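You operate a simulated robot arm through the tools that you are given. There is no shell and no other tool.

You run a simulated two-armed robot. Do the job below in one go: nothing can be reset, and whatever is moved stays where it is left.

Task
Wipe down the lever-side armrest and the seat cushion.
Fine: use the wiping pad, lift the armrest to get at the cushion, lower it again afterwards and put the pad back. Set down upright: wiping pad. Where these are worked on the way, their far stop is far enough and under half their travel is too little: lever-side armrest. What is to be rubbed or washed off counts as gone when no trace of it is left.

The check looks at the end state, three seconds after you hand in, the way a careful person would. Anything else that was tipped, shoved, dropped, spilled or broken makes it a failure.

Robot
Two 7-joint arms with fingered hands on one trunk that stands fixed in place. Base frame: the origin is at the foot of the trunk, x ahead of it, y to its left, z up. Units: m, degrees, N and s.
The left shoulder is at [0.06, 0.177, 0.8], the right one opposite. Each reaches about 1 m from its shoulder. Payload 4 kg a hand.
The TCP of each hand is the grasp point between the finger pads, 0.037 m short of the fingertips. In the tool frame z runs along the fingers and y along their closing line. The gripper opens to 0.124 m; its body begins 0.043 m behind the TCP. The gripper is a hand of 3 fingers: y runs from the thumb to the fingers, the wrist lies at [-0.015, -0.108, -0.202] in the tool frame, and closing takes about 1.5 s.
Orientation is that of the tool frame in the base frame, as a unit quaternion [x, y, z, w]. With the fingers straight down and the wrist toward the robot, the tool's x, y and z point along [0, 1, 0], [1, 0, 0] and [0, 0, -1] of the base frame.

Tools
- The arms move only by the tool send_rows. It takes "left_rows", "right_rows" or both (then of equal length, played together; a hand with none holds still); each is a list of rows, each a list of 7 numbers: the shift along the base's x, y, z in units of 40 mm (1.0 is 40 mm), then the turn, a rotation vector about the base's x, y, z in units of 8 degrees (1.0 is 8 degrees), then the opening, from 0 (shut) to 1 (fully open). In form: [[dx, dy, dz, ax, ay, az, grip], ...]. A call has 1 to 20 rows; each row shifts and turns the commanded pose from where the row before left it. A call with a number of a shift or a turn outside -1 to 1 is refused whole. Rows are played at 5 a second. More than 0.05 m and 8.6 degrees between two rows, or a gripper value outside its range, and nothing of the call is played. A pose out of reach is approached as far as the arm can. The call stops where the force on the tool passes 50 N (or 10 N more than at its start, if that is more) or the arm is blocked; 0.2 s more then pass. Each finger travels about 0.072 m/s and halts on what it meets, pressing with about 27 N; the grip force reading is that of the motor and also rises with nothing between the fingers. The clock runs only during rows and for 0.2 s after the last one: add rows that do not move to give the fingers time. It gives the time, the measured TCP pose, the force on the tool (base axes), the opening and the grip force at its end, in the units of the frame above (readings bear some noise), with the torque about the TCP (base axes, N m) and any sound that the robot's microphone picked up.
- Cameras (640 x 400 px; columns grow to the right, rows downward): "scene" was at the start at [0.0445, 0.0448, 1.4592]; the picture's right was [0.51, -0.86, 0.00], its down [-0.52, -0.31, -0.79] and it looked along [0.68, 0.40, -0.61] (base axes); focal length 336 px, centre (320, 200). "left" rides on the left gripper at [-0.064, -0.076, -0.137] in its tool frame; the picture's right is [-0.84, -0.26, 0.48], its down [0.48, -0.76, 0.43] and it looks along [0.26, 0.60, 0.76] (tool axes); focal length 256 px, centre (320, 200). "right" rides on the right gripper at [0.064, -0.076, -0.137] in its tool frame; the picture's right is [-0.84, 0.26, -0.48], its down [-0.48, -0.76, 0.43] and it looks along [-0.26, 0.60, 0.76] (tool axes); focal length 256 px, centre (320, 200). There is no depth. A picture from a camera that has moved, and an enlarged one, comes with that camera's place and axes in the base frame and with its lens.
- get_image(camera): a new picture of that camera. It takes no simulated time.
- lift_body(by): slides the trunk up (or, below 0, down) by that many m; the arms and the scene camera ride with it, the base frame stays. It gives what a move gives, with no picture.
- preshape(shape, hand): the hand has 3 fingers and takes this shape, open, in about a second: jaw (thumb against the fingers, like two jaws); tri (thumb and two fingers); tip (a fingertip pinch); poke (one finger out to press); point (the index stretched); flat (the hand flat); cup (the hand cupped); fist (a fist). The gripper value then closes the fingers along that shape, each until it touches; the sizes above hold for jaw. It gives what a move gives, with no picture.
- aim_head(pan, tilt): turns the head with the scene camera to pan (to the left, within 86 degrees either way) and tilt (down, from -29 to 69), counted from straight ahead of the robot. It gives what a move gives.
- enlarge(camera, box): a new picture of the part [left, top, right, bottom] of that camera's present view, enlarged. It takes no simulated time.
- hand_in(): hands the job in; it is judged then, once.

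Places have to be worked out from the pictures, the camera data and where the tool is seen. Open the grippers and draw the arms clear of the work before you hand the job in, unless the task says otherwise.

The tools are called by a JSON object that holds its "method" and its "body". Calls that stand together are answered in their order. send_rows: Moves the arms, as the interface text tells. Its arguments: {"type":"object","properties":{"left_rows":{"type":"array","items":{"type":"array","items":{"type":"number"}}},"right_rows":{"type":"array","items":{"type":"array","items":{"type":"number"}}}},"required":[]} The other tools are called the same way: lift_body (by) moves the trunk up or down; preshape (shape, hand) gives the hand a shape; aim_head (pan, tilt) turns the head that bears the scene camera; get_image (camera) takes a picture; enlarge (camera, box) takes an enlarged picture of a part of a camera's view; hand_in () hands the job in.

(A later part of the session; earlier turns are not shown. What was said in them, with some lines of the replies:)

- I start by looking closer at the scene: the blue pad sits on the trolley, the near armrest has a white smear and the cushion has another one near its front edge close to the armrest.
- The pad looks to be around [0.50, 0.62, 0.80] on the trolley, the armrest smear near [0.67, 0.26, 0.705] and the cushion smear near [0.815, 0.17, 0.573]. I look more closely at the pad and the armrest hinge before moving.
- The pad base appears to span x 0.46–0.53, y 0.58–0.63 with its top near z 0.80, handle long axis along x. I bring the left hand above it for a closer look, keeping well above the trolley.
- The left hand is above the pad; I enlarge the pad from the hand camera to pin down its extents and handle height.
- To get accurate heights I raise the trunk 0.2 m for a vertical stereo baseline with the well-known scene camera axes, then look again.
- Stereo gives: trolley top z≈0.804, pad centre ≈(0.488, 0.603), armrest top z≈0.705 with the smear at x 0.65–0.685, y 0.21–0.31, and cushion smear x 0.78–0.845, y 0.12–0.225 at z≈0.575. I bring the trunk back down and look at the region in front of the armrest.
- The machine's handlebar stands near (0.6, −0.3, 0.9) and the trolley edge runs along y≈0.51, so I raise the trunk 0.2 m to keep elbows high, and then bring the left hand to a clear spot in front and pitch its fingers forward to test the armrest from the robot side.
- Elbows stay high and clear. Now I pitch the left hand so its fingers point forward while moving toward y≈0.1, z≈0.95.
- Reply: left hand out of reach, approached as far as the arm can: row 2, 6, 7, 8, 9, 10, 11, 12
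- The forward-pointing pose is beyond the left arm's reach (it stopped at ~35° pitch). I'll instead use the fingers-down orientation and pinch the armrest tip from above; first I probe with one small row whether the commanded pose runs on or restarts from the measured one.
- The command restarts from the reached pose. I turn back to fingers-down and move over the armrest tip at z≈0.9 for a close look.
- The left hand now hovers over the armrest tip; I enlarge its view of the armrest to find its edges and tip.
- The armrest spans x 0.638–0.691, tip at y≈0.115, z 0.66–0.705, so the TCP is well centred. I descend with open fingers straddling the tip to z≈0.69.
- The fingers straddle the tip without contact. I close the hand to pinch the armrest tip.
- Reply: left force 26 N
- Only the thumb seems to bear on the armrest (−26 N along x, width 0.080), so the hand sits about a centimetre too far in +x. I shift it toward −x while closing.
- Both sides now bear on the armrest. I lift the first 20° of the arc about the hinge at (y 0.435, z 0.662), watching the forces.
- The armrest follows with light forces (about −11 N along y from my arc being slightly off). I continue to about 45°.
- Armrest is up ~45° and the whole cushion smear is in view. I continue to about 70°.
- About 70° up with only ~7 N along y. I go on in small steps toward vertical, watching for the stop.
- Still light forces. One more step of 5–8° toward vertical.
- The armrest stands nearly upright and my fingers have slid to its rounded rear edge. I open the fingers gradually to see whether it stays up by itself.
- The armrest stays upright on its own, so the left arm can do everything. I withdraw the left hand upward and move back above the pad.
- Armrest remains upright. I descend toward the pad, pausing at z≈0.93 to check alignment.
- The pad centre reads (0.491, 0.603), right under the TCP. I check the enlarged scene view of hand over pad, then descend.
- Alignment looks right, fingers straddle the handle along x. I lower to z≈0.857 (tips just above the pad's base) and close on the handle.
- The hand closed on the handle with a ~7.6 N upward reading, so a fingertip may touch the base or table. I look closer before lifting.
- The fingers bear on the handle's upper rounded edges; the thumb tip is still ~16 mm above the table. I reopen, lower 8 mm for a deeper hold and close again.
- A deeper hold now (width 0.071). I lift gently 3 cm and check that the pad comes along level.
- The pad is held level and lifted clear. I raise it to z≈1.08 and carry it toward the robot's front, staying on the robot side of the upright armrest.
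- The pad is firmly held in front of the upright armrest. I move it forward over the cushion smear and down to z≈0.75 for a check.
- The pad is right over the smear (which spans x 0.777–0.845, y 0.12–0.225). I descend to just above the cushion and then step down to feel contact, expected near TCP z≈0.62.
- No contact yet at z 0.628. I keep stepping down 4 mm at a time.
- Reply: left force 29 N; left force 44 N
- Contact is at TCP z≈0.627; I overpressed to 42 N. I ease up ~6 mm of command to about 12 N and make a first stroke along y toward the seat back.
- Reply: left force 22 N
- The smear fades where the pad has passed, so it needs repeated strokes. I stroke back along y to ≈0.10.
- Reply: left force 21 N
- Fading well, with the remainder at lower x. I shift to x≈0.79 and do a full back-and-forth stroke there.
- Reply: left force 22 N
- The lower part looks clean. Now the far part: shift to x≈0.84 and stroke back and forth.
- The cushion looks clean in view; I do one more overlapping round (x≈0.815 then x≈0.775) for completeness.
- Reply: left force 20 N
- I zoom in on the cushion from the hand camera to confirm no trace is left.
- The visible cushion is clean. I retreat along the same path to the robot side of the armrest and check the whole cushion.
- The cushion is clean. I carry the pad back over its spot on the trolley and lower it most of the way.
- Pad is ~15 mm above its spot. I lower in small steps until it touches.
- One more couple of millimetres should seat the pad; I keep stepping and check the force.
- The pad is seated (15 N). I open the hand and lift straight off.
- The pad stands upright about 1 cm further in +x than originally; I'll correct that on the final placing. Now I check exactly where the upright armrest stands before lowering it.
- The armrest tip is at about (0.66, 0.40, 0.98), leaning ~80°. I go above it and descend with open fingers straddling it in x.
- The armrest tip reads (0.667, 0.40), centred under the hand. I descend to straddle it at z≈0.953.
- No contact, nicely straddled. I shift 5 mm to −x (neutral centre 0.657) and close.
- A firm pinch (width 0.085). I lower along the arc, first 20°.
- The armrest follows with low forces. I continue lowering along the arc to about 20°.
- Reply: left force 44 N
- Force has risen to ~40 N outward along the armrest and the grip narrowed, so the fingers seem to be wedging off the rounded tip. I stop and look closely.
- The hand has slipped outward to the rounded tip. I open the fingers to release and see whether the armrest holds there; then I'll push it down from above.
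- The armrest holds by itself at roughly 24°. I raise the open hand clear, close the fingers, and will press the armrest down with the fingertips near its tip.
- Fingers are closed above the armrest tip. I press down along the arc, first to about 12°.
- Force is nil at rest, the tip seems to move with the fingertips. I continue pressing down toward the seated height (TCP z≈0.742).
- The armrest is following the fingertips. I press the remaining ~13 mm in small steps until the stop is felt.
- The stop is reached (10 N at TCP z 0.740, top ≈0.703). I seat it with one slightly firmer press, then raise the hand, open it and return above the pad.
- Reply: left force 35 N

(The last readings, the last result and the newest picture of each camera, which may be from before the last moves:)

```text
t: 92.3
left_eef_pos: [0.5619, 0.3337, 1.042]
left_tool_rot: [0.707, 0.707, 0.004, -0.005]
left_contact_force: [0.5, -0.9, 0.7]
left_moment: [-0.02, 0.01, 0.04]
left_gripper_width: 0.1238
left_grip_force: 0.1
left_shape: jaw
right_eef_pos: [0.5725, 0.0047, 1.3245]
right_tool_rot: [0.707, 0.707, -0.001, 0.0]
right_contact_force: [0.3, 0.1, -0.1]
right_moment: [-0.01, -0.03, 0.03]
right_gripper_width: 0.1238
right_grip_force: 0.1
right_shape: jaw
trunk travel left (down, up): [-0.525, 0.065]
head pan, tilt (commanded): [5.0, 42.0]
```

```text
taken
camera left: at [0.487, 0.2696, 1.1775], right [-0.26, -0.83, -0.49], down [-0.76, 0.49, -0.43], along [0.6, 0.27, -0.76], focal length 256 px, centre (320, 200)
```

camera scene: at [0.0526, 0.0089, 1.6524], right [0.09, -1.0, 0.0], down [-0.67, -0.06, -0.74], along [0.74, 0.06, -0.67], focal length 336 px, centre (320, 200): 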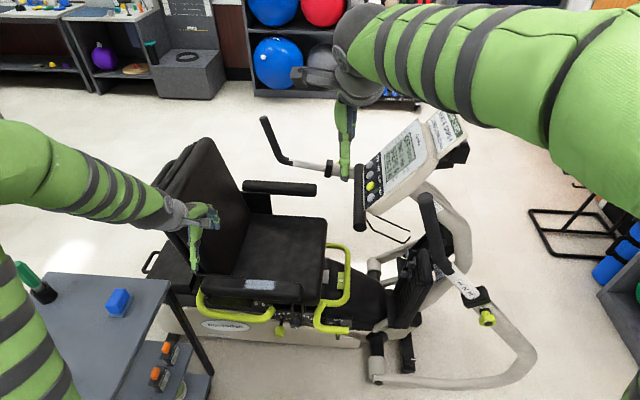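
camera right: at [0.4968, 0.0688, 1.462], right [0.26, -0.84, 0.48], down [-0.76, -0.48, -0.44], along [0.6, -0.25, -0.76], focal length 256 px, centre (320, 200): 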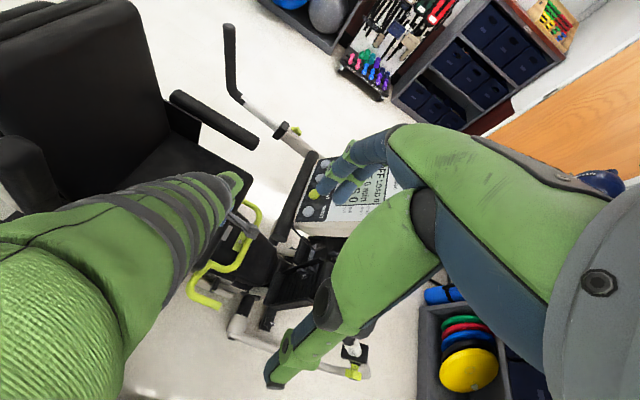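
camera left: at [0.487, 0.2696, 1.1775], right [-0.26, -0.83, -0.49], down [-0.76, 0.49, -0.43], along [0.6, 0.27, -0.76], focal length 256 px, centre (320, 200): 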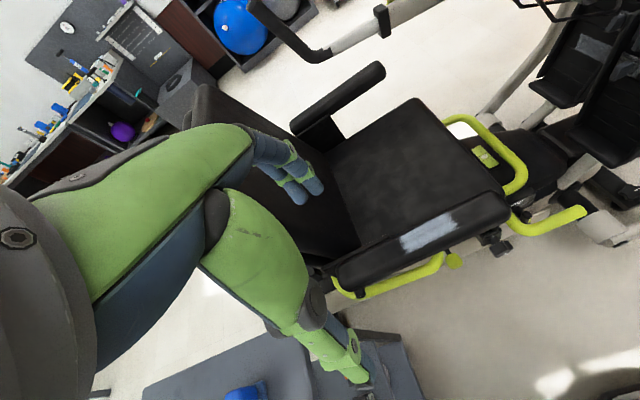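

The armrest is back down. Now I return above the pad and descend to z≈0.93 for a check.

{"method": "send_rows", "body": {"left_rows": [[-0.232, 0.957, 0.2, 0, 0, 0, 1], [-0.232, 0.957, 0, 0, 0, 0, 1], [-0.232, 0.957, 0, 0, 0, 0, 1], [-0.232, 0.957, 0, 0, 0, 0, 1], [-0.232, 0.957, 0, 0, 0, 0, 1], [-0.232, 0.957, 0, 0, 0, 0, 1], [-0.232, 0.957, 0, 0, 0, 0, 1], [0, 0, -0.75, 0, 0, 0, 1], [0, 0, -0.75, 0, 0, 0, 1], [0, 0, -0.75, 0, 0, 0, 1], [0, 0, -0.75, 0, 0, 0, 1]]}}

{"method": "enlarge", "body": {"camera": "left", "box": [280, 200, 440, 400]}}

{"method": "aim_head", "body": {"pan": 40, "tilt": 45}}

{"method": "enlarge", "body": {"camera": "scene", "box": [220, 160, 340, 235]}}

```text
t: 94.7
left_eef_pos: [0.4971, 0.6024, 0.9287]
left_tool_rot: [0.707, 0.708, 0.004, -0.007]
left_contact_force: [-0.3, 0.1, -0.1]
left_moment: [0.0, 0.0, 0.02]
left_gripper_width: 0.1237
left_grip_force: 0.1
left_shape: jaw
right_eef_pos: [0.5739, 0.0039, 1.3253]
right_tool_rot: [0.706, 0.708, 0.0, 0.0]
right_contact_force: [-0.1, -0.2, 0.0]
right_moment: [-0.01, 0.0, 0.01]
right_gripper_width: 0.1239
right_grip_force: 0.0
right_shape: jaw
trunk travel left (down, up): [-0.525, 0.065]
head pan, tilt (commanded): [5.0, 42.0]
```

```text
2.00 times, centred on (360, 300) of left
camera zoom: at [0.4221, 0.5378, 1.0643], right [-0.26, -0.83, -0.49], down [-0.76, 0.49, -0.43], along [0.6, 0.27, -0.76], focal length 512 px, centre (240, 0)
```

zoom: 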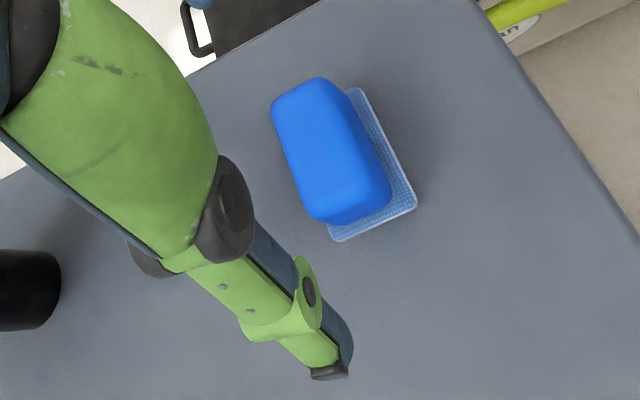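

```text
t: 95.7
left_eef_pos: [0.4986, 0.601, 0.9299]
left_tool_rot: [0.707, 0.707, 0.005, -0.005]
left_contact_force: [0.1, 0.2, -0.7]
left_moment: [-0.03, -0.01, -0.01]
left_gripper_width: 0.1236
left_grip_force: 0.2
left_shape: jaw
right_eef_pos: [0.5735, 0.0033, 1.3247]
right_tool_rot: [0.706, 0.708, 0.001, 0.0]
right_contact_force: [-0.3, 0.0, -1.8]
right_moment: [0.02, 0.0, -0.01]
right_gripper_width: 0.1239
right_grip_force: 0.0
right_shape: jaw
trunk travel left (down, up): [-0.525, 0.065]
head pan, tilt (commanded): [40.0, 45.0]
```

```text
5.33 times, centred on (280, 198) of scene
camera zoom: at [0.0322, 0.0529, 1.648], right [0.64, -0.77, 0.0], down [-0.54, -0.45, -0.71], along [0.54, 0.45, -0.71], focal length 1793 px, centre (533, 213)
```

zoom: 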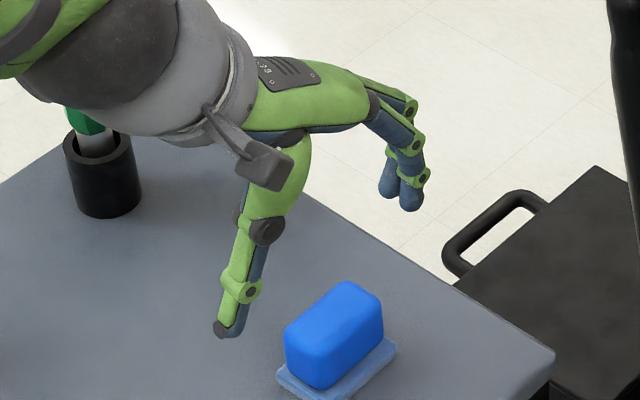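

The pad sits under the hand as in the first grasp. I descend to z≈0.850 and close on the handle.

{"method": "send_rows", "body": {"left_rows": [[0, 0, -0.6, 0, 0, 0, 1], [0, 0, -0.6, 0, 0, 0, 1], [0, 0, -0.5, 0, 0, 0, 1], [0, 0, -0.28, 0, 0, 0, 1], [0, 0, 0, 0, 0, 0, 0.6], [0, 0, 0, 0, 0, 0, 0.4], [0, 0, 0, 0, 0, 0, 0.2], [0, 0, 0, 0, 0, 0, 0], [0, 0, 0, 0, 0, 0, 0], [0, 0, 0, 0, 0, 0, 0], [0, 0, 0, 0, 0, 0, 0]]}}

{"method": "enlarge", "body": {"camera": "scene", "box": [256, 202, 312, 237]}}

```text
t: 98.1
left_eef_pos: [0.4974, 0.601, 0.8511]
left_tool_rot: [0.707, 0.707, 0.005, -0.006]
left_contact_force: [-2.5, 0.5, 11.1]
left_moment: [0.0, -0.38, 0.01]
left_gripper_width: 0.0839
left_grip_force: 27.6
left_shape: jaw
right_eef_pos: [0.5719, 0.0057, 1.3257]
right_tool_rot: [0.706, 0.708, 0.001, -0.001]
right_contact_force: [0.4, 0.4, 0.7]
right_moment: [-0.03, -0.02, 0.02]
right_gripper_width: 0.1236
right_grip_force: 0.1
right_shape: jaw
trunk travel left (down, up): [-0.525, 0.065]
head pan, tilt (commanded): [40.0, 45.0]
```

```text
11.43 times, centred on (284, 220) of scene
camera zoom: at [0.0311, 0.0523, 1.6481], right [0.64, -0.77, 0.0], down [-0.54, -0.45, -0.71], along [0.54, 0.45, -0.71], focal length 3842 px, centre (731, -23)
```

zoom: 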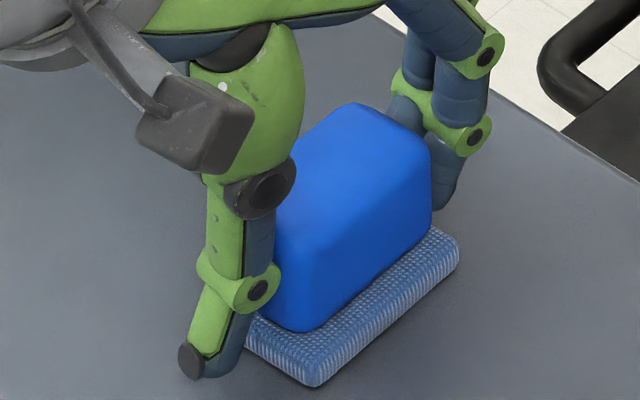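

Grip holds at width 0.084. I lift 3 cm and check the pad comes along.

{"method": "send_rows", "body": {"left_rows": [[0, 0, 0.25, 0, 0, 0, 0], [0, 0, 0.25, 0, 0, 0, 0], [0, 0, 0.25, 0, 0, 0, 0], [0, 0, 0, 0, 0, 0, 0], [0, 0, 0, 0, 0, 0, 0]]}}

{"method": "enlarge", "body": {"camera": "scene", "box": [256, 192, 312, 227]}}

{"method": "enlarge", "body": {"camera": "left", "box": [240, 150, 432, 350]}}

```text
t: 99.3
left_eef_pos: [0.497, 0.602, 0.8801]
left_tool_rot: [0.707, 0.707, 0.005, -0.006]
left_contact_force: [1.3, -0.6, -1.3]
left_moment: [0.03, 0.03, 0.0]
left_gripper_width: 0.0839
left_grip_force: 27.2
left_shape: jaw
right_eef_pos: [0.5736, 0.0041, 1.3253]
right_tool_rot: [0.707, 0.708, 0.001, -0.001]
right_contact_force: [-0.8, 0.1, -0.1]
right_moment: [-0.01, 0.01, 0.0]
right_gripper_width: 0.1236
right_grip_force: 0.1
right_shape: jaw
trunk travel left (down, up): [-0.525, 0.065]
head pan, tilt (commanded): [40.0, 45.0]
```

```text
11.43 times, centred on (284, 210) of scene
camera zoom: at [0.0321, 0.053, 1.648], right [0.64, -0.77, 0.0], down [-0.54, -0.45, -0.71], along [0.54, 0.45, -0.71], focal length 3842 px, centre (731, 91)
```

zoom: 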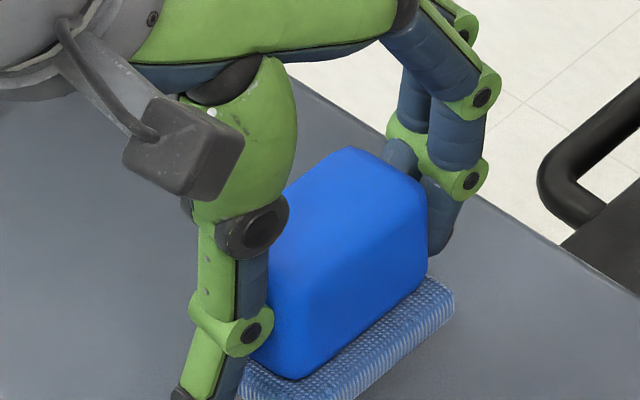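

```text
2.00 times, centred on (336, 250) of left
camera zoom: at [0.4221, 0.5365, 1.016], right [-0.26, -0.83, -0.49], down [-0.76, 0.49, -0.43], along [0.6, 0.27, -0.76], focal length 512 px, centre (288, 100)
```

zoom: 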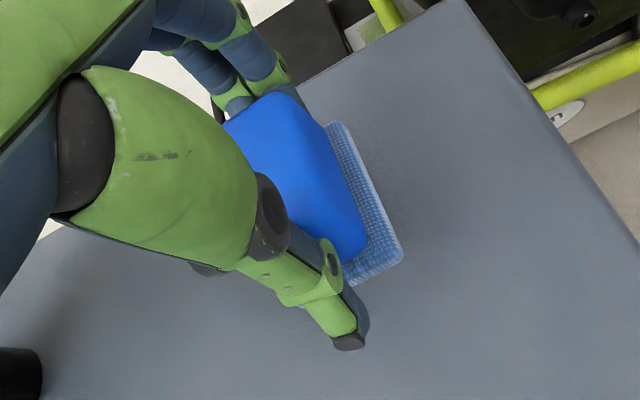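

The pad is held level. I carry it over the lowered armrest's smear at (0.66, 0.26) and descend to just above.

{"method": "send_rows", "body": {"left_rows": [[0, 0, 1, 0, 0, 0, 0], [0, 0, 1, 0, 0, 0, 0], [0, 0, 1, 0, 0, 0, 0], [0.1, -0.855, 0, 0, 0, 0, 0], [0.1, -0.855, 0, 0, 0, 0, 0], [0.1, -0.855, 0, 0, 0, 0, 0], [0.1, -0.855, 0, 0, 0, 0, 0], [0.1, -0.855, 0, 0, 0, 0, 0], [0.715, -0.855, 0, 0, 0, 0, 0], [0.715, -0.855, 0, 0, 0, 0, 0], [0.715, -0.855, 0, 0, 0, 0, 0], [0.715, -0.855, 0, 0, 0, 0, 0], [0.715, -0.855, 0, 0, 0, 0, 0], [0, 0, -0.9, 0, 0, 0, 0], [0, 0, -0.9, 0, 0, 0, 0], [0, 0, -0.9, 0, 0, 0, 0], [0, 0, -0.9, 0, 0, 0, 0], [0, 0, -0.9, 0, 0, 0, 0]]}}

{"method": "aim_head", "body": {"pan": 15, "tilt": 45}}

{"method": "get_image", "body": {"camera": "scene"}}

{"method": "get_image", "body": {"camera": "left"}}

```text
t: 103.1
left_eef_pos: [0.6617, 0.2604, 0.8208]
left_tool_rot: [0.707, 0.707, 0.004, -0.005]
left_contact_force: [-0.7, 0.4, -0.6]
left_moment: [-0.03, -0.01, 0.02]
left_gripper_width: 0.084
left_grip_force: 27.0
left_shape: jaw
right_eef_pos: [0.5743, 0.0043, 1.3259]
right_tool_rot: [0.707, 0.708, -0.001, 0.0]
right_contact_force: [0.3, -0.3, 0.4]
right_moment: [-0.02, -0.03, 0.02]
right_gripper_width: 0.1236
right_grip_force: 0.0
right_shape: jaw
trunk travel left (down, up): [-0.525, 0.065]
head pan, tilt (commanded): [40.0, 45.0]
```

```text
t: 104.0
left_eef_pos: [0.6612, 0.2586, 0.8211]
left_tool_rot: [0.707, 0.707, 0.004, -0.006]
left_contact_force: [-0.3, -0.5, -0.5]
left_moment: [0.01, 0.06, -0.02]
left_gripper_width: 0.0839
left_grip_force: 27.3
left_shape: jaw
right_eef_pos: [0.5723, 0.0043, 1.3252]
right_tool_rot: [0.706, 0.708, 0.001, 0.0]
right_contact_force: [0.4, -0.4, 1.0]
right_moment: [0.05, -0.01, 0.02]
right_gripper_width: 0.1236
right_grip_force: 0.0
right_shape: jaw
trunk travel left (down, up): [-0.525, 0.065]
head pan, tilt (commanded): [15.0, 45.0]
```

```text
taken
camera scene: at [0.0484, 0.0218, 1.648], right [0.26, -0.97, 0.0], down [-0.68, -0.18, -0.71], along [0.68, 0.18, -0.71], focal length 336 px, centre (320, 200)
```

scene: 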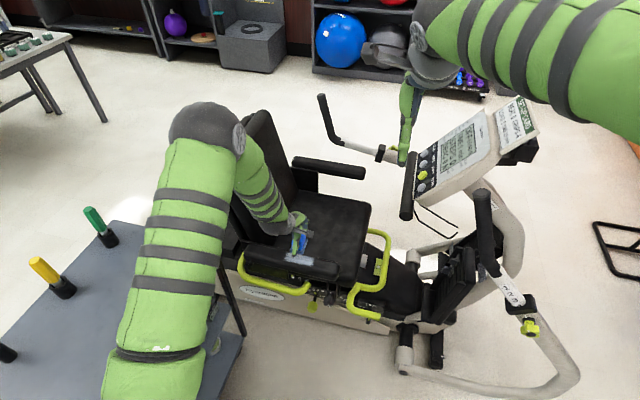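

```text
taken
camera left: at [0.5855, 0.1952, 0.9565], right [-0.26, -0.83, -0.49], down [-0.76, 0.49, -0.43], along [0.6, 0.27, -0.76], focal length 256 px, centre (320, 200)
```

left: 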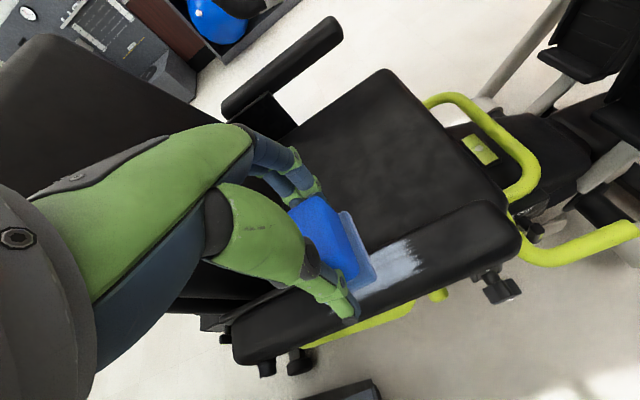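

The pad is centred over the smear (pad centre ≈(0.671, 0.26)). I nudge 4 mm to −x, descend and step down to contact (expected near TCP z≈0.752).

{"method": "send_rows", "body": {"left_rows": [[-0.1, 0, -0.65, 0, 0, 0, 0], [0, 0, -0.65, 0, 0, 0, 0], [0, 0, -0.15, 0, 0, 0, 0]]}}

{"method": "send_rows", "body": {"left_rows": [[0, 0, -0.1, 0, 0, 0, 0]]}}

{"method": "send_rows", "body": {"left_rows": [[0, 0, -0.08, 0, 0, 0, 0]]}}

```text
t: 104.8
left_eef_pos: [0.6569, 0.2593, 0.7632]
left_tool_rot: [0.707, 0.707, 0.004, -0.006]
left_contact_force: [-0.9, -0.1, -1.3]
left_moment: [0.02, -0.01, -0.03]
left_gripper_width: 0.0844
left_grip_force: 26.8
left_shape: jaw
right_eef_pos: [0.5741, 0.0059, 1.3253]
right_tool_rot: [0.706, 0.708, 0.0, 0.0]
right_contact_force: [-0.4, -0.4, -0.6]
right_moment: [-0.01, 0.0, 0.04]
right_gripper_width: 0.1235
right_grip_force: 0.1
right_shape: jaw
trunk travel left (down, up): [-0.525, 0.065]
head pan, tilt (commanded): [15.0, 45.0]
```

```text
t: 105.2
left_eef_pos: [0.6564, 0.2598, 0.7599]
left_tool_rot: [0.707, 0.707, 0.004, -0.006]
left_contact_force: [0.6, 0.2, -1.6]
left_moment: [0.02, -0.04, -0.01]
left_gripper_width: 0.0838
left_grip_force: 26.9
left_shape: jaw
right_eef_pos: [0.574, 0.0046, 1.3254]
right_tool_rot: [0.707, 0.708, 0.001, 0.0]
right_contact_force: [-0.3, 0.0, -0.3]
right_moment: [0.0, 0.0, -0.03]
right_gripper_width: 0.1235
right_grip_force: 0.0
right_shape: jaw
trunk travel left (down, up): [-0.525, 0.065]
head pan, tilt (commanded): [15.0, 45.0]
```

```text
t: 105.6
left_eef_pos: [0.6573, 0.2601, 0.7568]
left_tool_rot: [0.707, 0.707, 0.004, -0.006]
left_contact_force: [-0.4, 0.5, -0.8]
left_moment: [-0.02, -0.02, 0.01]
left_gripper_width: 0.0841
left_grip_force: 27.1
left_shape: jaw
right_eef_pos: [0.5741, 0.0046, 1.3259]
right_tool_rot: [0.707, 0.708, 0.0, -0.001]
right_contact_force: [0.0, 0.0, 0.4]
right_moment: [-0.01, -0.01, -0.02]
right_gripper_width: 0.1238
right_grip_force: 0.1
right_shape: jaw
trunk travel left (down, up): [-0.525, 0.065]
head pan, tilt (commanded): [15.0, 45.0]
```

Not yet touching at z 0.757; I keep stepping down 3 mm at a time.

{"method": "send_rows", "body": {"left_rows": [[0, 0, -0.08, 0, 0, 0, 0]]}}

{"method": "send_rows", "body": {"left_rows": [[0, 0, -0.08, 0, 0, 0, 0]]}}

```text
t: 106.0
left_eef_pos: [0.6579, 0.2599, 0.7534]
left_tool_rot: [0.707, 0.707, 0.004, -0.005]
left_contact_force: [-3.1, 0.5, 9.6]
left_moment: [-0.02, -0.27, 0.05]
left_gripper_width: 0.0841
left_grip_force: 26.9
left_shape: jaw
right_eef_pos: [0.5724, 0.0042, 1.3272]
right_tool_rot: [0.707, 0.707, 0.001, -0.001]
right_contact_force: [0.4, -0.2, -0.2]
right_moment: [0.01, 0.02, -0.01]
right_gripper_width: 0.123
right_grip_force: 0.0
right_shape: jaw
trunk travel left (down, up): [-0.525, 0.065]
head pan, tilt (commanded): [15.0, 45.0]
```

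```text
t: 106.4
left_eef_pos: [0.6569, 0.2598, 0.753]
left_tool_rot: [0.707, 0.707, 0.006, -0.003]
left_contact_force: [-5.3, 0.6, 25.3]
left_moment: [-0.04, -0.69, -0.03]
left_gripper_width: 0.0836
left_grip_force: 27.3
left_shape: jaw
right_eef_pos: [0.5725, 0.0035, 1.3255]
right_tool_rot: [0.706, 0.708, 0.001, 0.0]
right_contact_force: [0.9, 0.2, -0.5]
right_moment: [0.02, 0.01, 0.01]
right_gripper_width: 0.1235
right_grip_force: 0.1
right_shape: jaw
trunk travel left (down, up): [-0.525, 0.065]
head pan, tilt (commanded): [15.0, 45.0]
```

Contact at z≈0.753 with 25 N. I ease to ~18 N and stroke along the armrest: to y≈0.33, then to y≈0.195.

{"method": "send_rows", "body": {"left_rows": [[0, 0.2, 0.04, 0, 0, 0, 0], [0, 0.32, 0, 0, 0, 0, 0], [0, 0.32, 0, 0, 0, 0, 0], [0, 0.32, 0, 0, 0, 0, 0], [0, 0.32, 0, 0, 0, 0, 0], [0, 0.27, 0, 0, 0, 0, 0], [0, -0.375, 0, 0, 0, 0, 0], [0, -0.375, 0, 0, 0, 0, 0], [0, -0.375, 0, 0, 0, 0, 0], [0, -0.375, 0, 0, 0, 0, 0], [0, -0.375, 0, 0, 0, 0, 0], [0, -0.375, 0, 0, 0, 0, 0], [0, -0.375, 0, 0, 0, 0, 0], [0, -0.375, 0, 0, 0, 0, 0], [0, -0.375, 0, 0, 0, 0, 0]]}}

{"method": "get_image", "body": {"camera": "left"}}

{"method": "enlarge", "body": {"camera": "right", "box": [0, 120, 280, 320]}}

```text
t: 109.6
left_eef_pos: [0.656, 0.1945, 0.7522]
left_tool_rot: [0.707, 0.707, 0.005, -0.005]
left_contact_force: [1.8, 9.1, 23.7]
left_moment: [0.23, -1.06, 0.37]
left_gripper_width: 0.0848
left_grip_force: 26.6
left_shape: jaw
right_eef_pos: [0.5716, 0.0042, 1.3252]
right_tool_rot: [0.706, 0.708, 0.0, -0.001]
right_contact_force: [0.1, 0.1, 0.8]
right_moment: [0.02, 0.01, 0.0]
right_gripper_width: 0.1237
right_grip_force: 0.0
right_shape: jaw
trunk travel left (down, up): [-0.525, 0.065]
head pan, tilt (commanded): [15.0, 45.0]
```

```text
taken
camera left: at [0.5805, 0.1299, 0.8866], right [-0.26, -0.83, -0.49], down [-0.76, 0.49, -0.43], along [0.6, 0.27, -0.76], focal length 256 px, centre (320, 200)
```

left: 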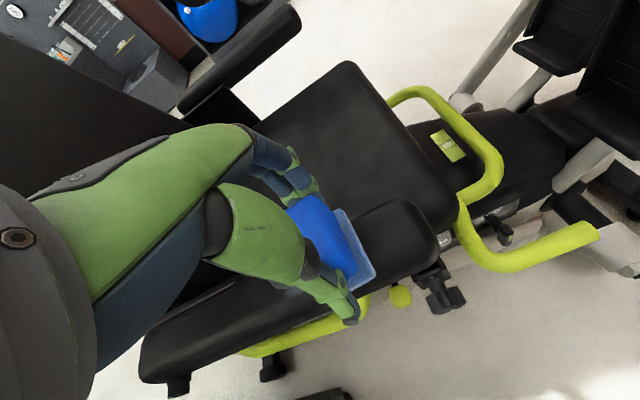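

```text
2.00 times, centred on (140, 220) of right
camera zoom: at [0.4958, 0.0688, 1.4625], right [0.26, -0.84, 0.48], down [-0.76, -0.48, -0.44], along [0.6, -0.25, -0.76], focal length 512 px, centre (680, 160)
```

zoom: 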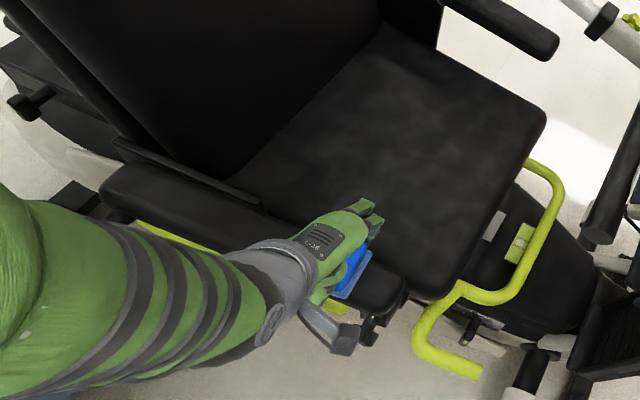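

The armrest smear seems gone. For completeness I do another round with small x offsets either side.

{"method": "send_rows", "body": {"left_rows": [[-0.25, 0, 0, 0, 0, 0, 0], [0, 0.375, 0, 0, 0, 0, 0], [0, 0.375, 0, 0, 0, 0, 0], [0, 0.375, 0, 0, 0, 0, 0], [0, 0.375, 0, 0, 0, 0, 0], [0, 0.375, 0, 0, 0, 0, 0], [0, 0.375, 0, 0, 0, 0, 0], [0, 0.375, 0, 0, 0, 0, 0], [0, 0.375, 0, 0, 0, 0, 0], [0, 0.375, 0, 0, 0, 0, 0], [0.5, 0, 0, 0, 0, 0, 0], [0, -0.375, 0, 0, 0, 0, 0], [0, -0.375, 0, 0, 0, 0, 0], [0, -0.375, 0, 0, 0, 0, 0], [0, -0.375, 0, 0, 0, 0, 0], [0, -0.375, 0, 0, 0, 0, 0], [0, -0.375, 0, 0, 0, 0, 0], [0, -0.375, 0, 0, 0, 0, 0], [0, -0.375, 0, 0, 0, 0, 0], [0, -0.375, 0, 0, 0, 0, 0]]}}

{"method": "get_image", "body": {"camera": "left"}}

```text
t: 113.8
left_eef_pos: [0.6664, 0.1931, 0.7515]
left_tool_rot: [0.707, 0.707, 0.004, -0.006]
left_contact_force: [1.5, 6.2, 15.4]
left_moment: [0.13, -0.57, 0.2]
left_gripper_width: 0.084
left_grip_force: 26.7
left_shape: jaw
right_eef_pos: [0.5716, 0.0047, 1.3265]
right_tool_rot: [0.706, 0.708, 0.0, 0.0]
right_contact_force: [0.2, 1.0, -0.3]
right_moment: [-0.02, 0.01, 0.0]
right_gripper_width: 0.1239
right_grip_force: 0.2
right_shape: jaw
trunk travel left (down, up): [-0.525, 0.065]
head pan, tilt (commanded): [15.0, 45.0]
```

```text
taken
camera left: at [0.5908, 0.1295, 0.8869], right [-0.26, -0.83, -0.49], down [-0.76, 0.49, -0.43], along [0.6, 0.27, -0.76], focal length 256 px, centre (320, 200)
```

left: 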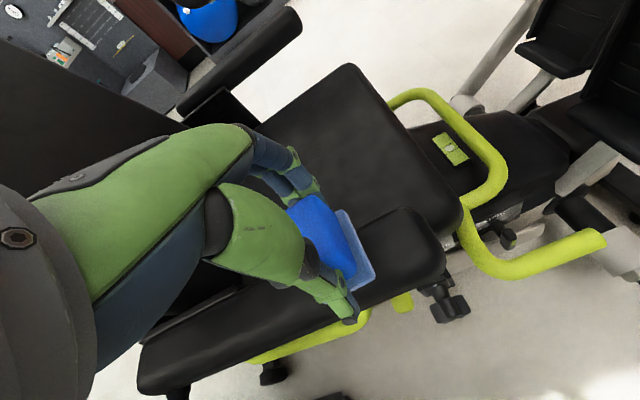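

Armrest looks clean. I lift off straight up and pull back to view the armrest and cushion fully.

{"method": "send_rows", "body": {"left_rows": [[0, 0, 0.5, 0, 0, 0, 0], [0, 0, 0.9, 0, 0, 0, 0], [0, 0, 0.9, 0, 0, 0, 0], [0, 0, 0.9, 0, 0, 0, 0], [0, 0, 0.9, 0, 0, 0, 0], [0, 0, 0.9, 0, 0, 0, 0], [0, 0, 0.9, 0, 0, 0, 0], [-0.6, 0.5, 0.3, 0, 0, 0, 0], [-0.6, 0.75, 0, 0, 0, 0, 0], [-0.6, 0.75, 0, 0, 0, 0, 0], [-0.6, 0.75, 0, 0, 0, 0, 0], [-0.6, 0.75, 0, 0, 0, 0, 0], [-0.6, 0.75, 0, 0, 0, 0, 0], [-0.3, 0.9, 0, 0, 0, 0, 0], [-0.3, 0.9, 0, 0, 0, 0, 0]]}}

{"method": "get_image", "body": {"camera": "scene"}}

{"method": "get_image", "body": {"camera": "left"}}

{"method": "enlarge", "body": {"camera": "right", "box": [0, 120, 280, 320]}}

```text
t: 117.0
left_eef_pos: [0.4986, 0.4373, 0.9999]
left_tool_rot: [0.708, 0.706, 0.005, -0.005]
left_contact_force: [0.3, -0.4, -0.4]
left_moment: [0.02, 0.02, -0.04]
left_gripper_width: 0.0839
left_grip_force: 27.1
left_shape: jaw
right_eef_pos: [0.5727, 0.0044, 1.3257]
right_tool_rot: [0.706, 0.708, 0.0, 0.0]
right_contact_force: [0.9, 0.2, -0.2]
right_moment: [-0.04, -0.05, -0.06]
right_gripper_width: 0.1236
right_grip_force: 0.1
right_shape: jaw
trunk travel left (down, up): [-0.525, 0.065]
head pan, tilt (commanded): [15.0, 45.0]
```

```text
taken
camera scene: at [0.0478, 0.0229, 1.648], right [0.26, -0.97, 0.0], down [-0.68, -0.18, -0.71], along [0.68, 0.18, -0.71], focal length 336 px, centre (320, 200)
```

scene: 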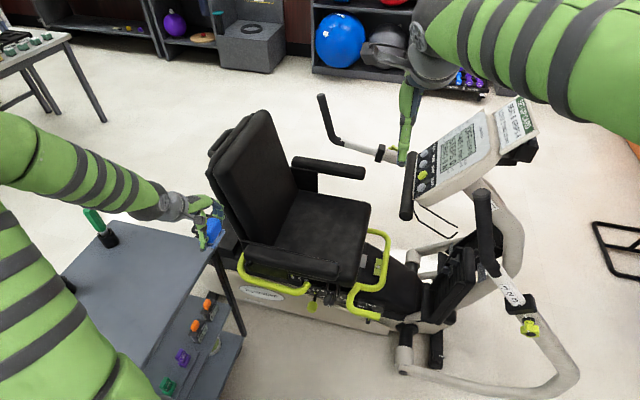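

```text
taken
camera left: at [0.4239, 0.3722, 1.1341], right [-0.26, -0.83, -0.49], down [-0.76, 0.49, -0.43], along [0.6, 0.26, -0.76], focal length 256 px, centre (320, 200)
```

left: 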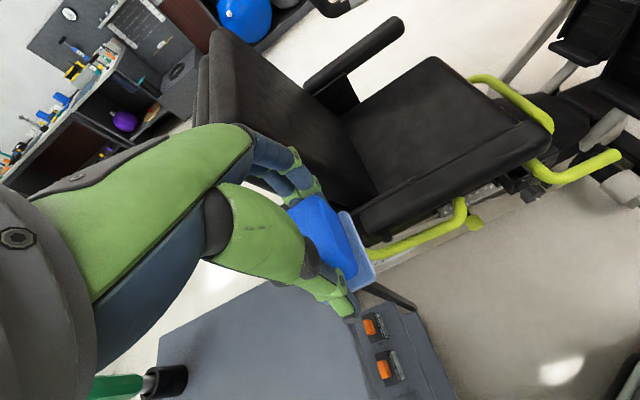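

```text
2.00 times, centred on (140, 220) of right
camera zoom: at [0.4969, 0.0699, 1.462], right [0.26, -0.84, 0.48], down [-0.76, -0.48, -0.43], along [0.6, -0.25, -0.76], focal length 512 px, centre (680, 160)
```

zoom: 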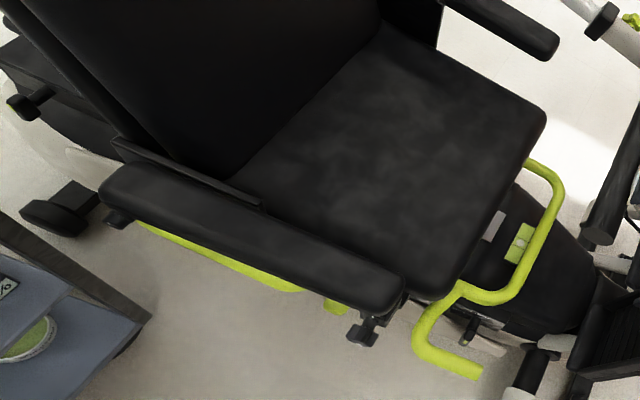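

Both surfaces look clean; I zoom further into the armrest and cushion to be certain no faint trace is left.

{"method": "enlarge", "body": {"camera": "scene", "box": [235, 215, 355, 290]}}

{"method": "enlarge", "body": {"camera": "right", "box": [40, 190, 240, 290]}}

{"method": "enlarge", "body": {"camera": "left", "box": [350, 100, 560, 240]}}

```text
5.33 times, centred on (295, 252) of scene
camera zoom: at [0.0478, 0.0229, 1.648], right [0.26, -0.97, 0.0], down [-0.68, -0.18, -0.71], along [0.68, 0.18, -0.71], focal length 1793 px, centre (453, -80)
```

zoom: 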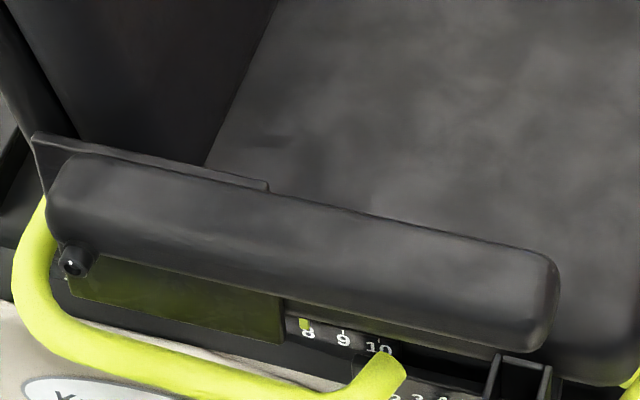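

```text
3.20 times, centred on (140, 240) of right
camera zoom: at [0.4969, 0.0699, 1.462], right [0.26, -0.84, 0.48], down [-0.76, -0.48, -0.43], along [0.6, -0.25, -0.76], focal length 819 px, centre (896, 72)
```

zoom: 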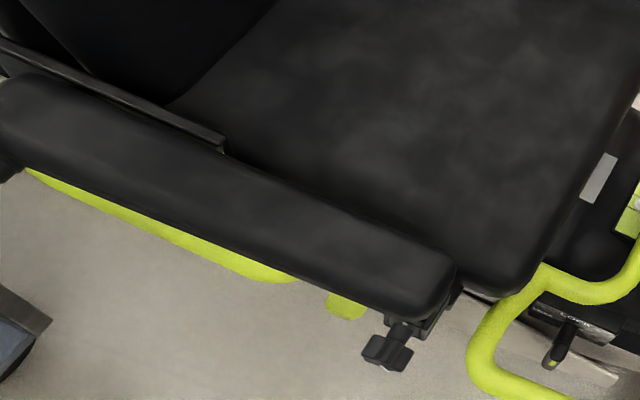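

```text
2.86 times, centred on (455, 170) of left
camera zoom: at [0.4239, 0.3722, 1.1341], right [-0.26, -0.83, -0.49], down [-0.76, 0.49, -0.43], along [0.6, 0.26, -0.76], focal length 731 px, centre (-66, 286)
```

zoom: 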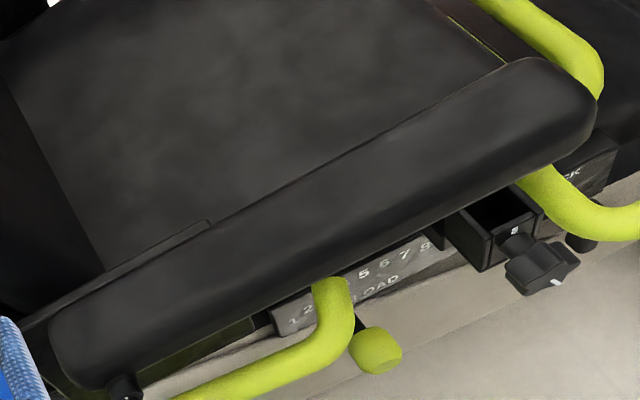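

Everything is clean. Now I carry the pad back to its original spot (pad centre ≈(0.488, 0.603)), correcting for its ~1 cm offset in the hand, and lower it.

{"method": "send_rows", "body": {"left_rows": [[-0.1, 0.83, 0, 0, 0, 0, 0], [-0.1, 0.83, 0, 0, 0, 0, 0], [-0.1, 0.83, 0, 0, 0, 0, 0], [-0.1, 0.83, 0, 0, 0, 0, 0], [-0.1, 0.82, 0, 0, 0, 0, 0], [0, 0, -0.82, 0, 0, 0, 0], [0, 0, -0.82, 0, 0, 0, 0], [0, 0, -0.82, 0, 0, 0, 0], [0, 0, -0.82, 0, 0, 0, 0]]}}

{"method": "aim_head", "body": {"pan": 30.6, "tilt": 37.4}}

{"method": "get_image", "body": {"camera": "scene"}}

{"method": "enlarge", "body": {"camera": "left", "box": [240, 150, 432, 350]}}

```text
t: 119.0
left_eef_pos: [0.4781, 0.6024, 0.8684]
left_tool_rot: [0.707, 0.707, 0.005, -0.006]
left_contact_force: [-0.4, 0.3, -1.0]
left_moment: [-0.02, 0.03, -0.03]
left_gripper_width: 0.084
left_grip_force: 27.1
left_shape: jaw
right_eef_pos: [0.5733, 0.0057, 1.3242]
right_tool_rot: [0.707, 0.708, 0.0, 0.0]
right_contact_force: [-0.3, 0.5, 0.7]
right_moment: [0.0, 0.02, 0.0]
right_gripper_width: 0.1237
right_grip_force: 0.0
right_shape: jaw
trunk travel left (down, up): [-0.525, 0.065]
head pan, tilt (commanded): [15.0, 45.0]
```

```text
t: 119.8
left_eef_pos: [0.4793, 0.6022, 0.8685]
left_tool_rot: [0.707, 0.707, 0.005, -0.006]
left_contact_force: [0.6, -0.2, -0.7]
left_moment: [-0.02, 0.02, 0.0]
left_gripper_width: 0.0841
left_grip_force: 26.9
left_shape: jaw
right_eef_pos: [0.573, 0.0058, 1.3254]
right_tool_rot: [0.706, 0.708, 0.001, 0.0]
right_contact_force: [0.2, 1.1, -0.9]
right_moment: [-0.02, -0.03, -0.01]
right_gripper_width: 0.1234
right_grip_force: 0.2
right_shape: jaw
trunk travel left (down, up): [-0.525, 0.065]
head pan, tilt (commanded): [30.6, 37.4]
```

```text
taken
camera scene: at [0.0446, 0.045, 1.6591], right [0.51, -0.86, 0.0], down [-0.52, -0.31, -0.79], along [0.68, 0.4, -0.61], focal length 336 px, centre (320, 200)
```

scene: 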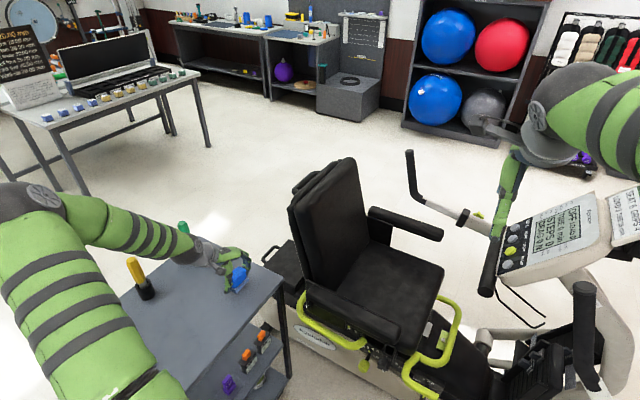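

```text
2.00 times, centred on (336, 250) of left
camera zoom: at [0.4041, 0.5379, 1.0039], right [-0.26, -0.83, -0.49], down [-0.76, 0.49, -0.43], along [0.6, 0.27, -0.76], focal length 512 px, centre (288, 100)
```

zoom: 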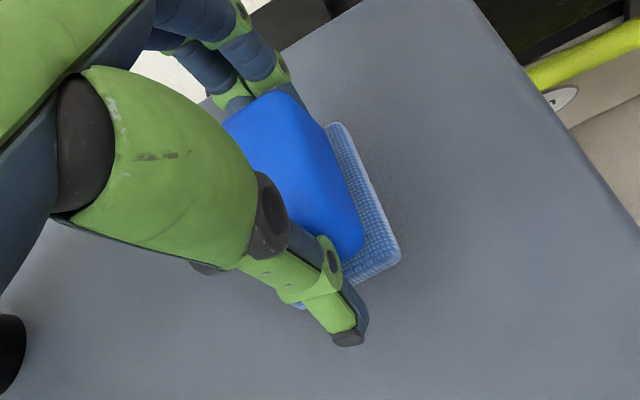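

The pad is over its spot. I lower in small steps to feel the table.

{"method": "send_rows", "body": {"left_rows": [[0, 0, -0.18, 0, 0, 0, 0], [0, 0, -0.12, 0, 0, 0, 0]]}}

{"method": "send_rows", "body": {"left_rows": [[0, 0, -0.07, 0, 0, 0, 0]]}}

{"method": "send_rows", "body": {"left_rows": [[0, 0, -0.06, 0, 0, 0, 0]]}}

```text
t: 120.4
left_eef_pos: [0.4792, 0.6027, 0.8556]
left_tool_rot: [0.707, 0.707, 0.004, -0.006]
left_contact_force: [0.4, 0.1, -0.9]
left_moment: [-0.01, 0.01, -0.02]
left_gripper_width: 0.0841
left_grip_force: 27.1
left_shape: jaw
right_eef_pos: [0.5734, 0.0049, 1.3254]
right_tool_rot: [0.707, 0.707, 0.0, 0.0]
right_contact_force: [-0.8, -0.5, -0.4]
right_moment: [0.0, -0.01, 0.01]
right_gripper_width: 0.1238
right_grip_force: 0.1
right_shape: jaw
trunk travel left (down, up): [-0.525, 0.065]
head pan, tilt (commanded): [30.6, 37.4]
```

```text
t: 120.8
left_eef_pos: [0.4791, 0.6029, 0.8532]
left_tool_rot: [0.707, 0.707, 0.004, -0.006]
left_contact_force: [0.6, 0.1, -0.2]
left_moment: [-0.02, 0.03, -0.01]
left_gripper_width: 0.0838
left_grip_force: 27.1
left_shape: jaw
right_eef_pos: [0.5729, 0.0046, 1.3244]
right_tool_rot: [0.707, 0.707, 0.0, -0.001]
right_contact_force: [-0.5, 0.5, -0.7]
right_moment: [-0.03, 0.01, 0.02]
right_gripper_width: 0.1237
right_grip_force: 0.0
right_shape: jaw
trunk travel left (down, up): [-0.525, 0.065]
head pan, tilt (commanded): [30.6, 37.4]
```

```text
t: 121.2
left_eef_pos: [0.4789, 0.6031, 0.8517]
left_tool_rot: [0.707, 0.707, 0.006, -0.006]
left_contact_force: [-1.7, -0.3, 7.5]
left_moment: [-0.02, -0.25, -0.02]
left_gripper_width: 0.084
left_grip_force: 26.8
left_shape: jaw
right_eef_pos: [0.5725, 0.0037, 1.3259]
right_tool_rot: [0.706, 0.708, 0.001, -0.001]
right_contact_force: [-0.8, -0.5, 0.1]
right_moment: [0.0, 0.01, -0.01]
right_gripper_width: 0.1233
right_grip_force: 0.0
right_shape: jaw
trunk travel left (down, up): [-0.525, 0.065]
head pan, tilt (commanded): [30.6, 37.4]
```

The pad touches the trolley (7.5 N). I open the fingers and lift straight off.

{"method": "send_rows", "body": {"left_rows": [[0, 0, 0, 0, 0, 0, 0.75], [0, 0, 0, 0, 0, 0, 0.9], [0, 0, 0, 0, 0, 0, 1], [0, 0, 0, 0, 0, 0, 1], [0, 0, 0, 0, 0, 0, 1], [0, 0, 0.4, 0, 0, 0, 1], [0, 0, 0.8, 0, 0, 0, 1], [0, 0, 0.9, 0, 0, 0, 1], [0, 0, 0.9, 0, 0, 0, 1], [0, 0, 0.9, 0, 0, 0, 1], [0, 0, 0.9, 0, 0, 0, 1], [0, 0, 0.9, 0, 0, 0, 1]]}}

{"method": "enlarge", "body": {"camera": "scene", "box": [180, 220, 340, 320]}}

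{"method": "get_image", "body": {"camera": "scene"}}

{"method": "get_image", "body": {"camera": "left"}}

```text
t: 123.8
left_eef_pos: [0.4791, 0.6011, 1.0815]
left_tool_rot: [0.707, 0.707, 0.004, -0.006]
left_contact_force: [0.3, -0.6, -0.1]
left_moment: [0.02, 0.01, 0.0]
left_gripper_width: 0.1235
left_grip_force: 0.0
left_shape: jaw
right_eef_pos: [0.5732, 0.0037, 1.3256]
right_tool_rot: [0.706, 0.708, 0.0, -0.002]
right_contact_force: [0.4, 1.1, 0.1]
right_moment: [0.0, 0.03, 0.0]
right_gripper_width: 0.1238
right_grip_force: 0.1
right_shape: jaw
trunk travel left (down, up): [-0.525, 0.065]
head pan, tilt (commanded): [30.6, 37.4]
```

```text
4.00 times, centred on (260, 270) of scene
camera zoom: at [0.0443, 0.0441, 1.6592], right [0.51, -0.86, 0.0], down [-0.52, -0.31, -0.79], along [0.68, 0.4, -0.61], focal length 1345 px, centre (560, -80)
```

zoom: 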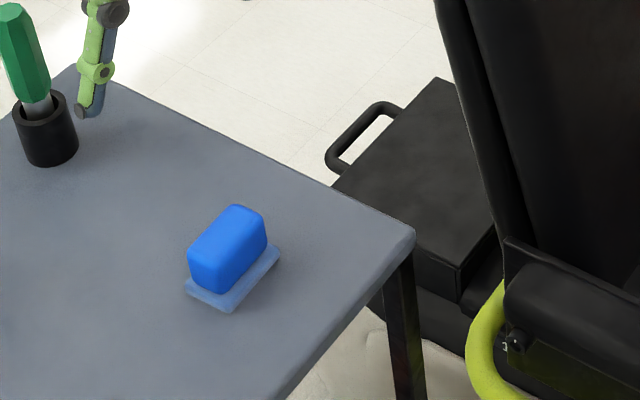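

```text
taken
camera scene: at [0.0443, 0.0441, 1.6592], right [0.51, -0.86, 0.0], down [-0.52, -0.31, -0.79], along [0.68, 0.4, -0.61], focal length 336 px, centre (320, 200)
```

scene: 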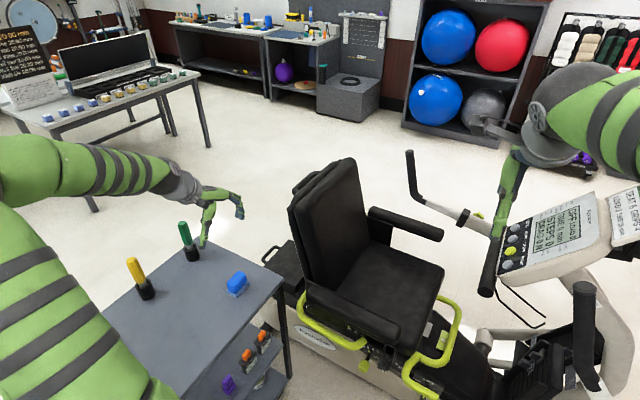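

```text
taken
camera left: at [0.4039, 0.5373, 1.2151], right [-0.26, -0.83, -0.49], down [-0.76, 0.49, -0.43], along [0.6, 0.27, -0.76], focal length 256 px, centre (320, 200)
```

left: 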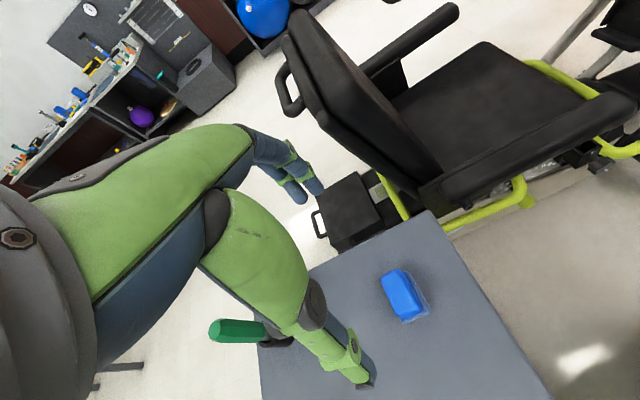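

The pad is upright, within ~2 mm of where it started. I compare the armrest and cushion with the earlier identical view.

{"method": "enlarge", "body": {"camera": "scene", "box": [290, 250, 450, 350]}}

{"method": "enlarge", "body": {"camera": "left", "box": [400, 30, 640, 230]}}

```text
4.00 times, centred on (370, 300) of scene
camera zoom: at [0.0443, 0.0441, 1.6592], right [0.51, -0.86, 0.0], down [-0.52, -0.31, -0.79], along [0.68, 0.4, -0.61], focal length 1345 px, centre (120, -200)
```

zoom: 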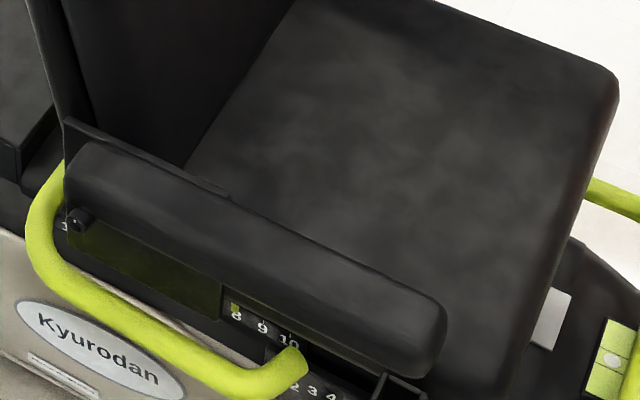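

```text
2.00 times, centred on (520, 130) of left
camera zoom: at [0.4039, 0.5373, 1.2151], right [-0.26, -0.83, -0.49], down [-0.76, 0.49, -0.43], along [0.6, 0.27, -0.76], focal length 512 px, centre (-80, 340)
```

zoom: 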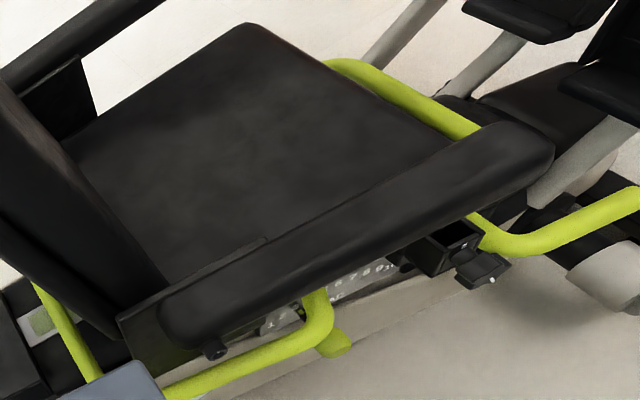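

Armrest sits exactly where it was, armrest and cushion show no trace, and the pad stands on its spot. I raise the left hand well clear, both grippers open, before handing in.

{"method": "send_rows", "body": {"left_rows": [[0, 0, 0.9, 0, 0, 0, 1], [0, 0, 0.9, 0, 0, 0, 1], [0, -0.4, 0.9, 0, 0, 0, 1], [0, -0.4, 0.5, 0, 0, 0, 1], [0, -0.4, 0, 0, 0, 0, 1]]}}

{"method": "get_image", "body": {"camera": "scene"}}

```text
t: 125.0
left_eef_pos: [0.4794, 0.5542, 1.2067]
left_tool_rot: [0.707, 0.707, 0.005, -0.007]
left_contact_force: [0.0, 0.5, -0.1]
left_moment: [-0.02, -0.01, 0.0]
left_gripper_width: 0.1236
left_grip_force: 0.1
left_shape: jaw
right_eef_pos: [0.5733, 0.0038, 1.3251]
right_tool_rot: [0.707, 0.707, 0.001, -0.001]
right_contact_force: [-0.2, 1.0, -0.1]
right_moment: [0.02, 0.02, -0.02]
right_gripper_width: 0.1238
right_grip_force: 0.2
right_shape: jaw
trunk travel left (down, up): [-0.525, 0.065]
head pan, tilt (commanded): [30.6, 37.4]
```

```text
taken
camera scene: at [0.0444, 0.0442, 1.6592], right [0.51, -0.86, 0.0], down [-0.52, -0.31, -0.79], along [0.68, 0.4, -0.61], focal length 336 px, centre (320, 200)
```

scene: 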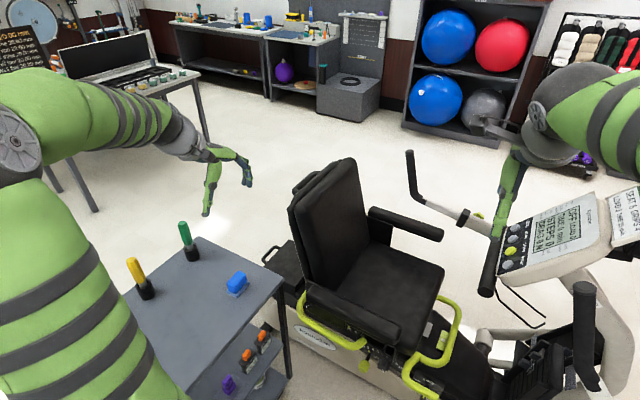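

The last picture shows the armrest lowered, the armrest and cushion clean, the pad upright on the trolley, and the other tools where they were. Both arms are clear and both grippers open, so I hand in.

{"method": "hand_in", "body": {}}

```text
The job is handed in.
```

I wiped the lever-side armrest and the seat cushion clean. Close-up views from the cameras showed no trace left on either. The job is handed in, but I have not been given a result.

- **Armrest:** I raised it to about 80° before wiping the cushion, and it stayed up by itself. Partway through lowering it, my fingers slipped off the rounded tip. I let go (it held at about 24°) and pressed it down to its stop from above. It now sits where it started.
- **Pad:** It is back upright on the trolley, within about 2 mm of where it was. I set it down once midway so the same hand could lower the armrest.
- **Force on the cushion:** While feeling for contact I briefly pressed the cushion to about 42 N, then eased off to roughly 20 N for the strokes. I saw no damage.
- **Everything else:** The screwdrivers on the trolley and the seat are where they were. Both hands are open and both arms are clear. The trunk is still raised 0.2 m.
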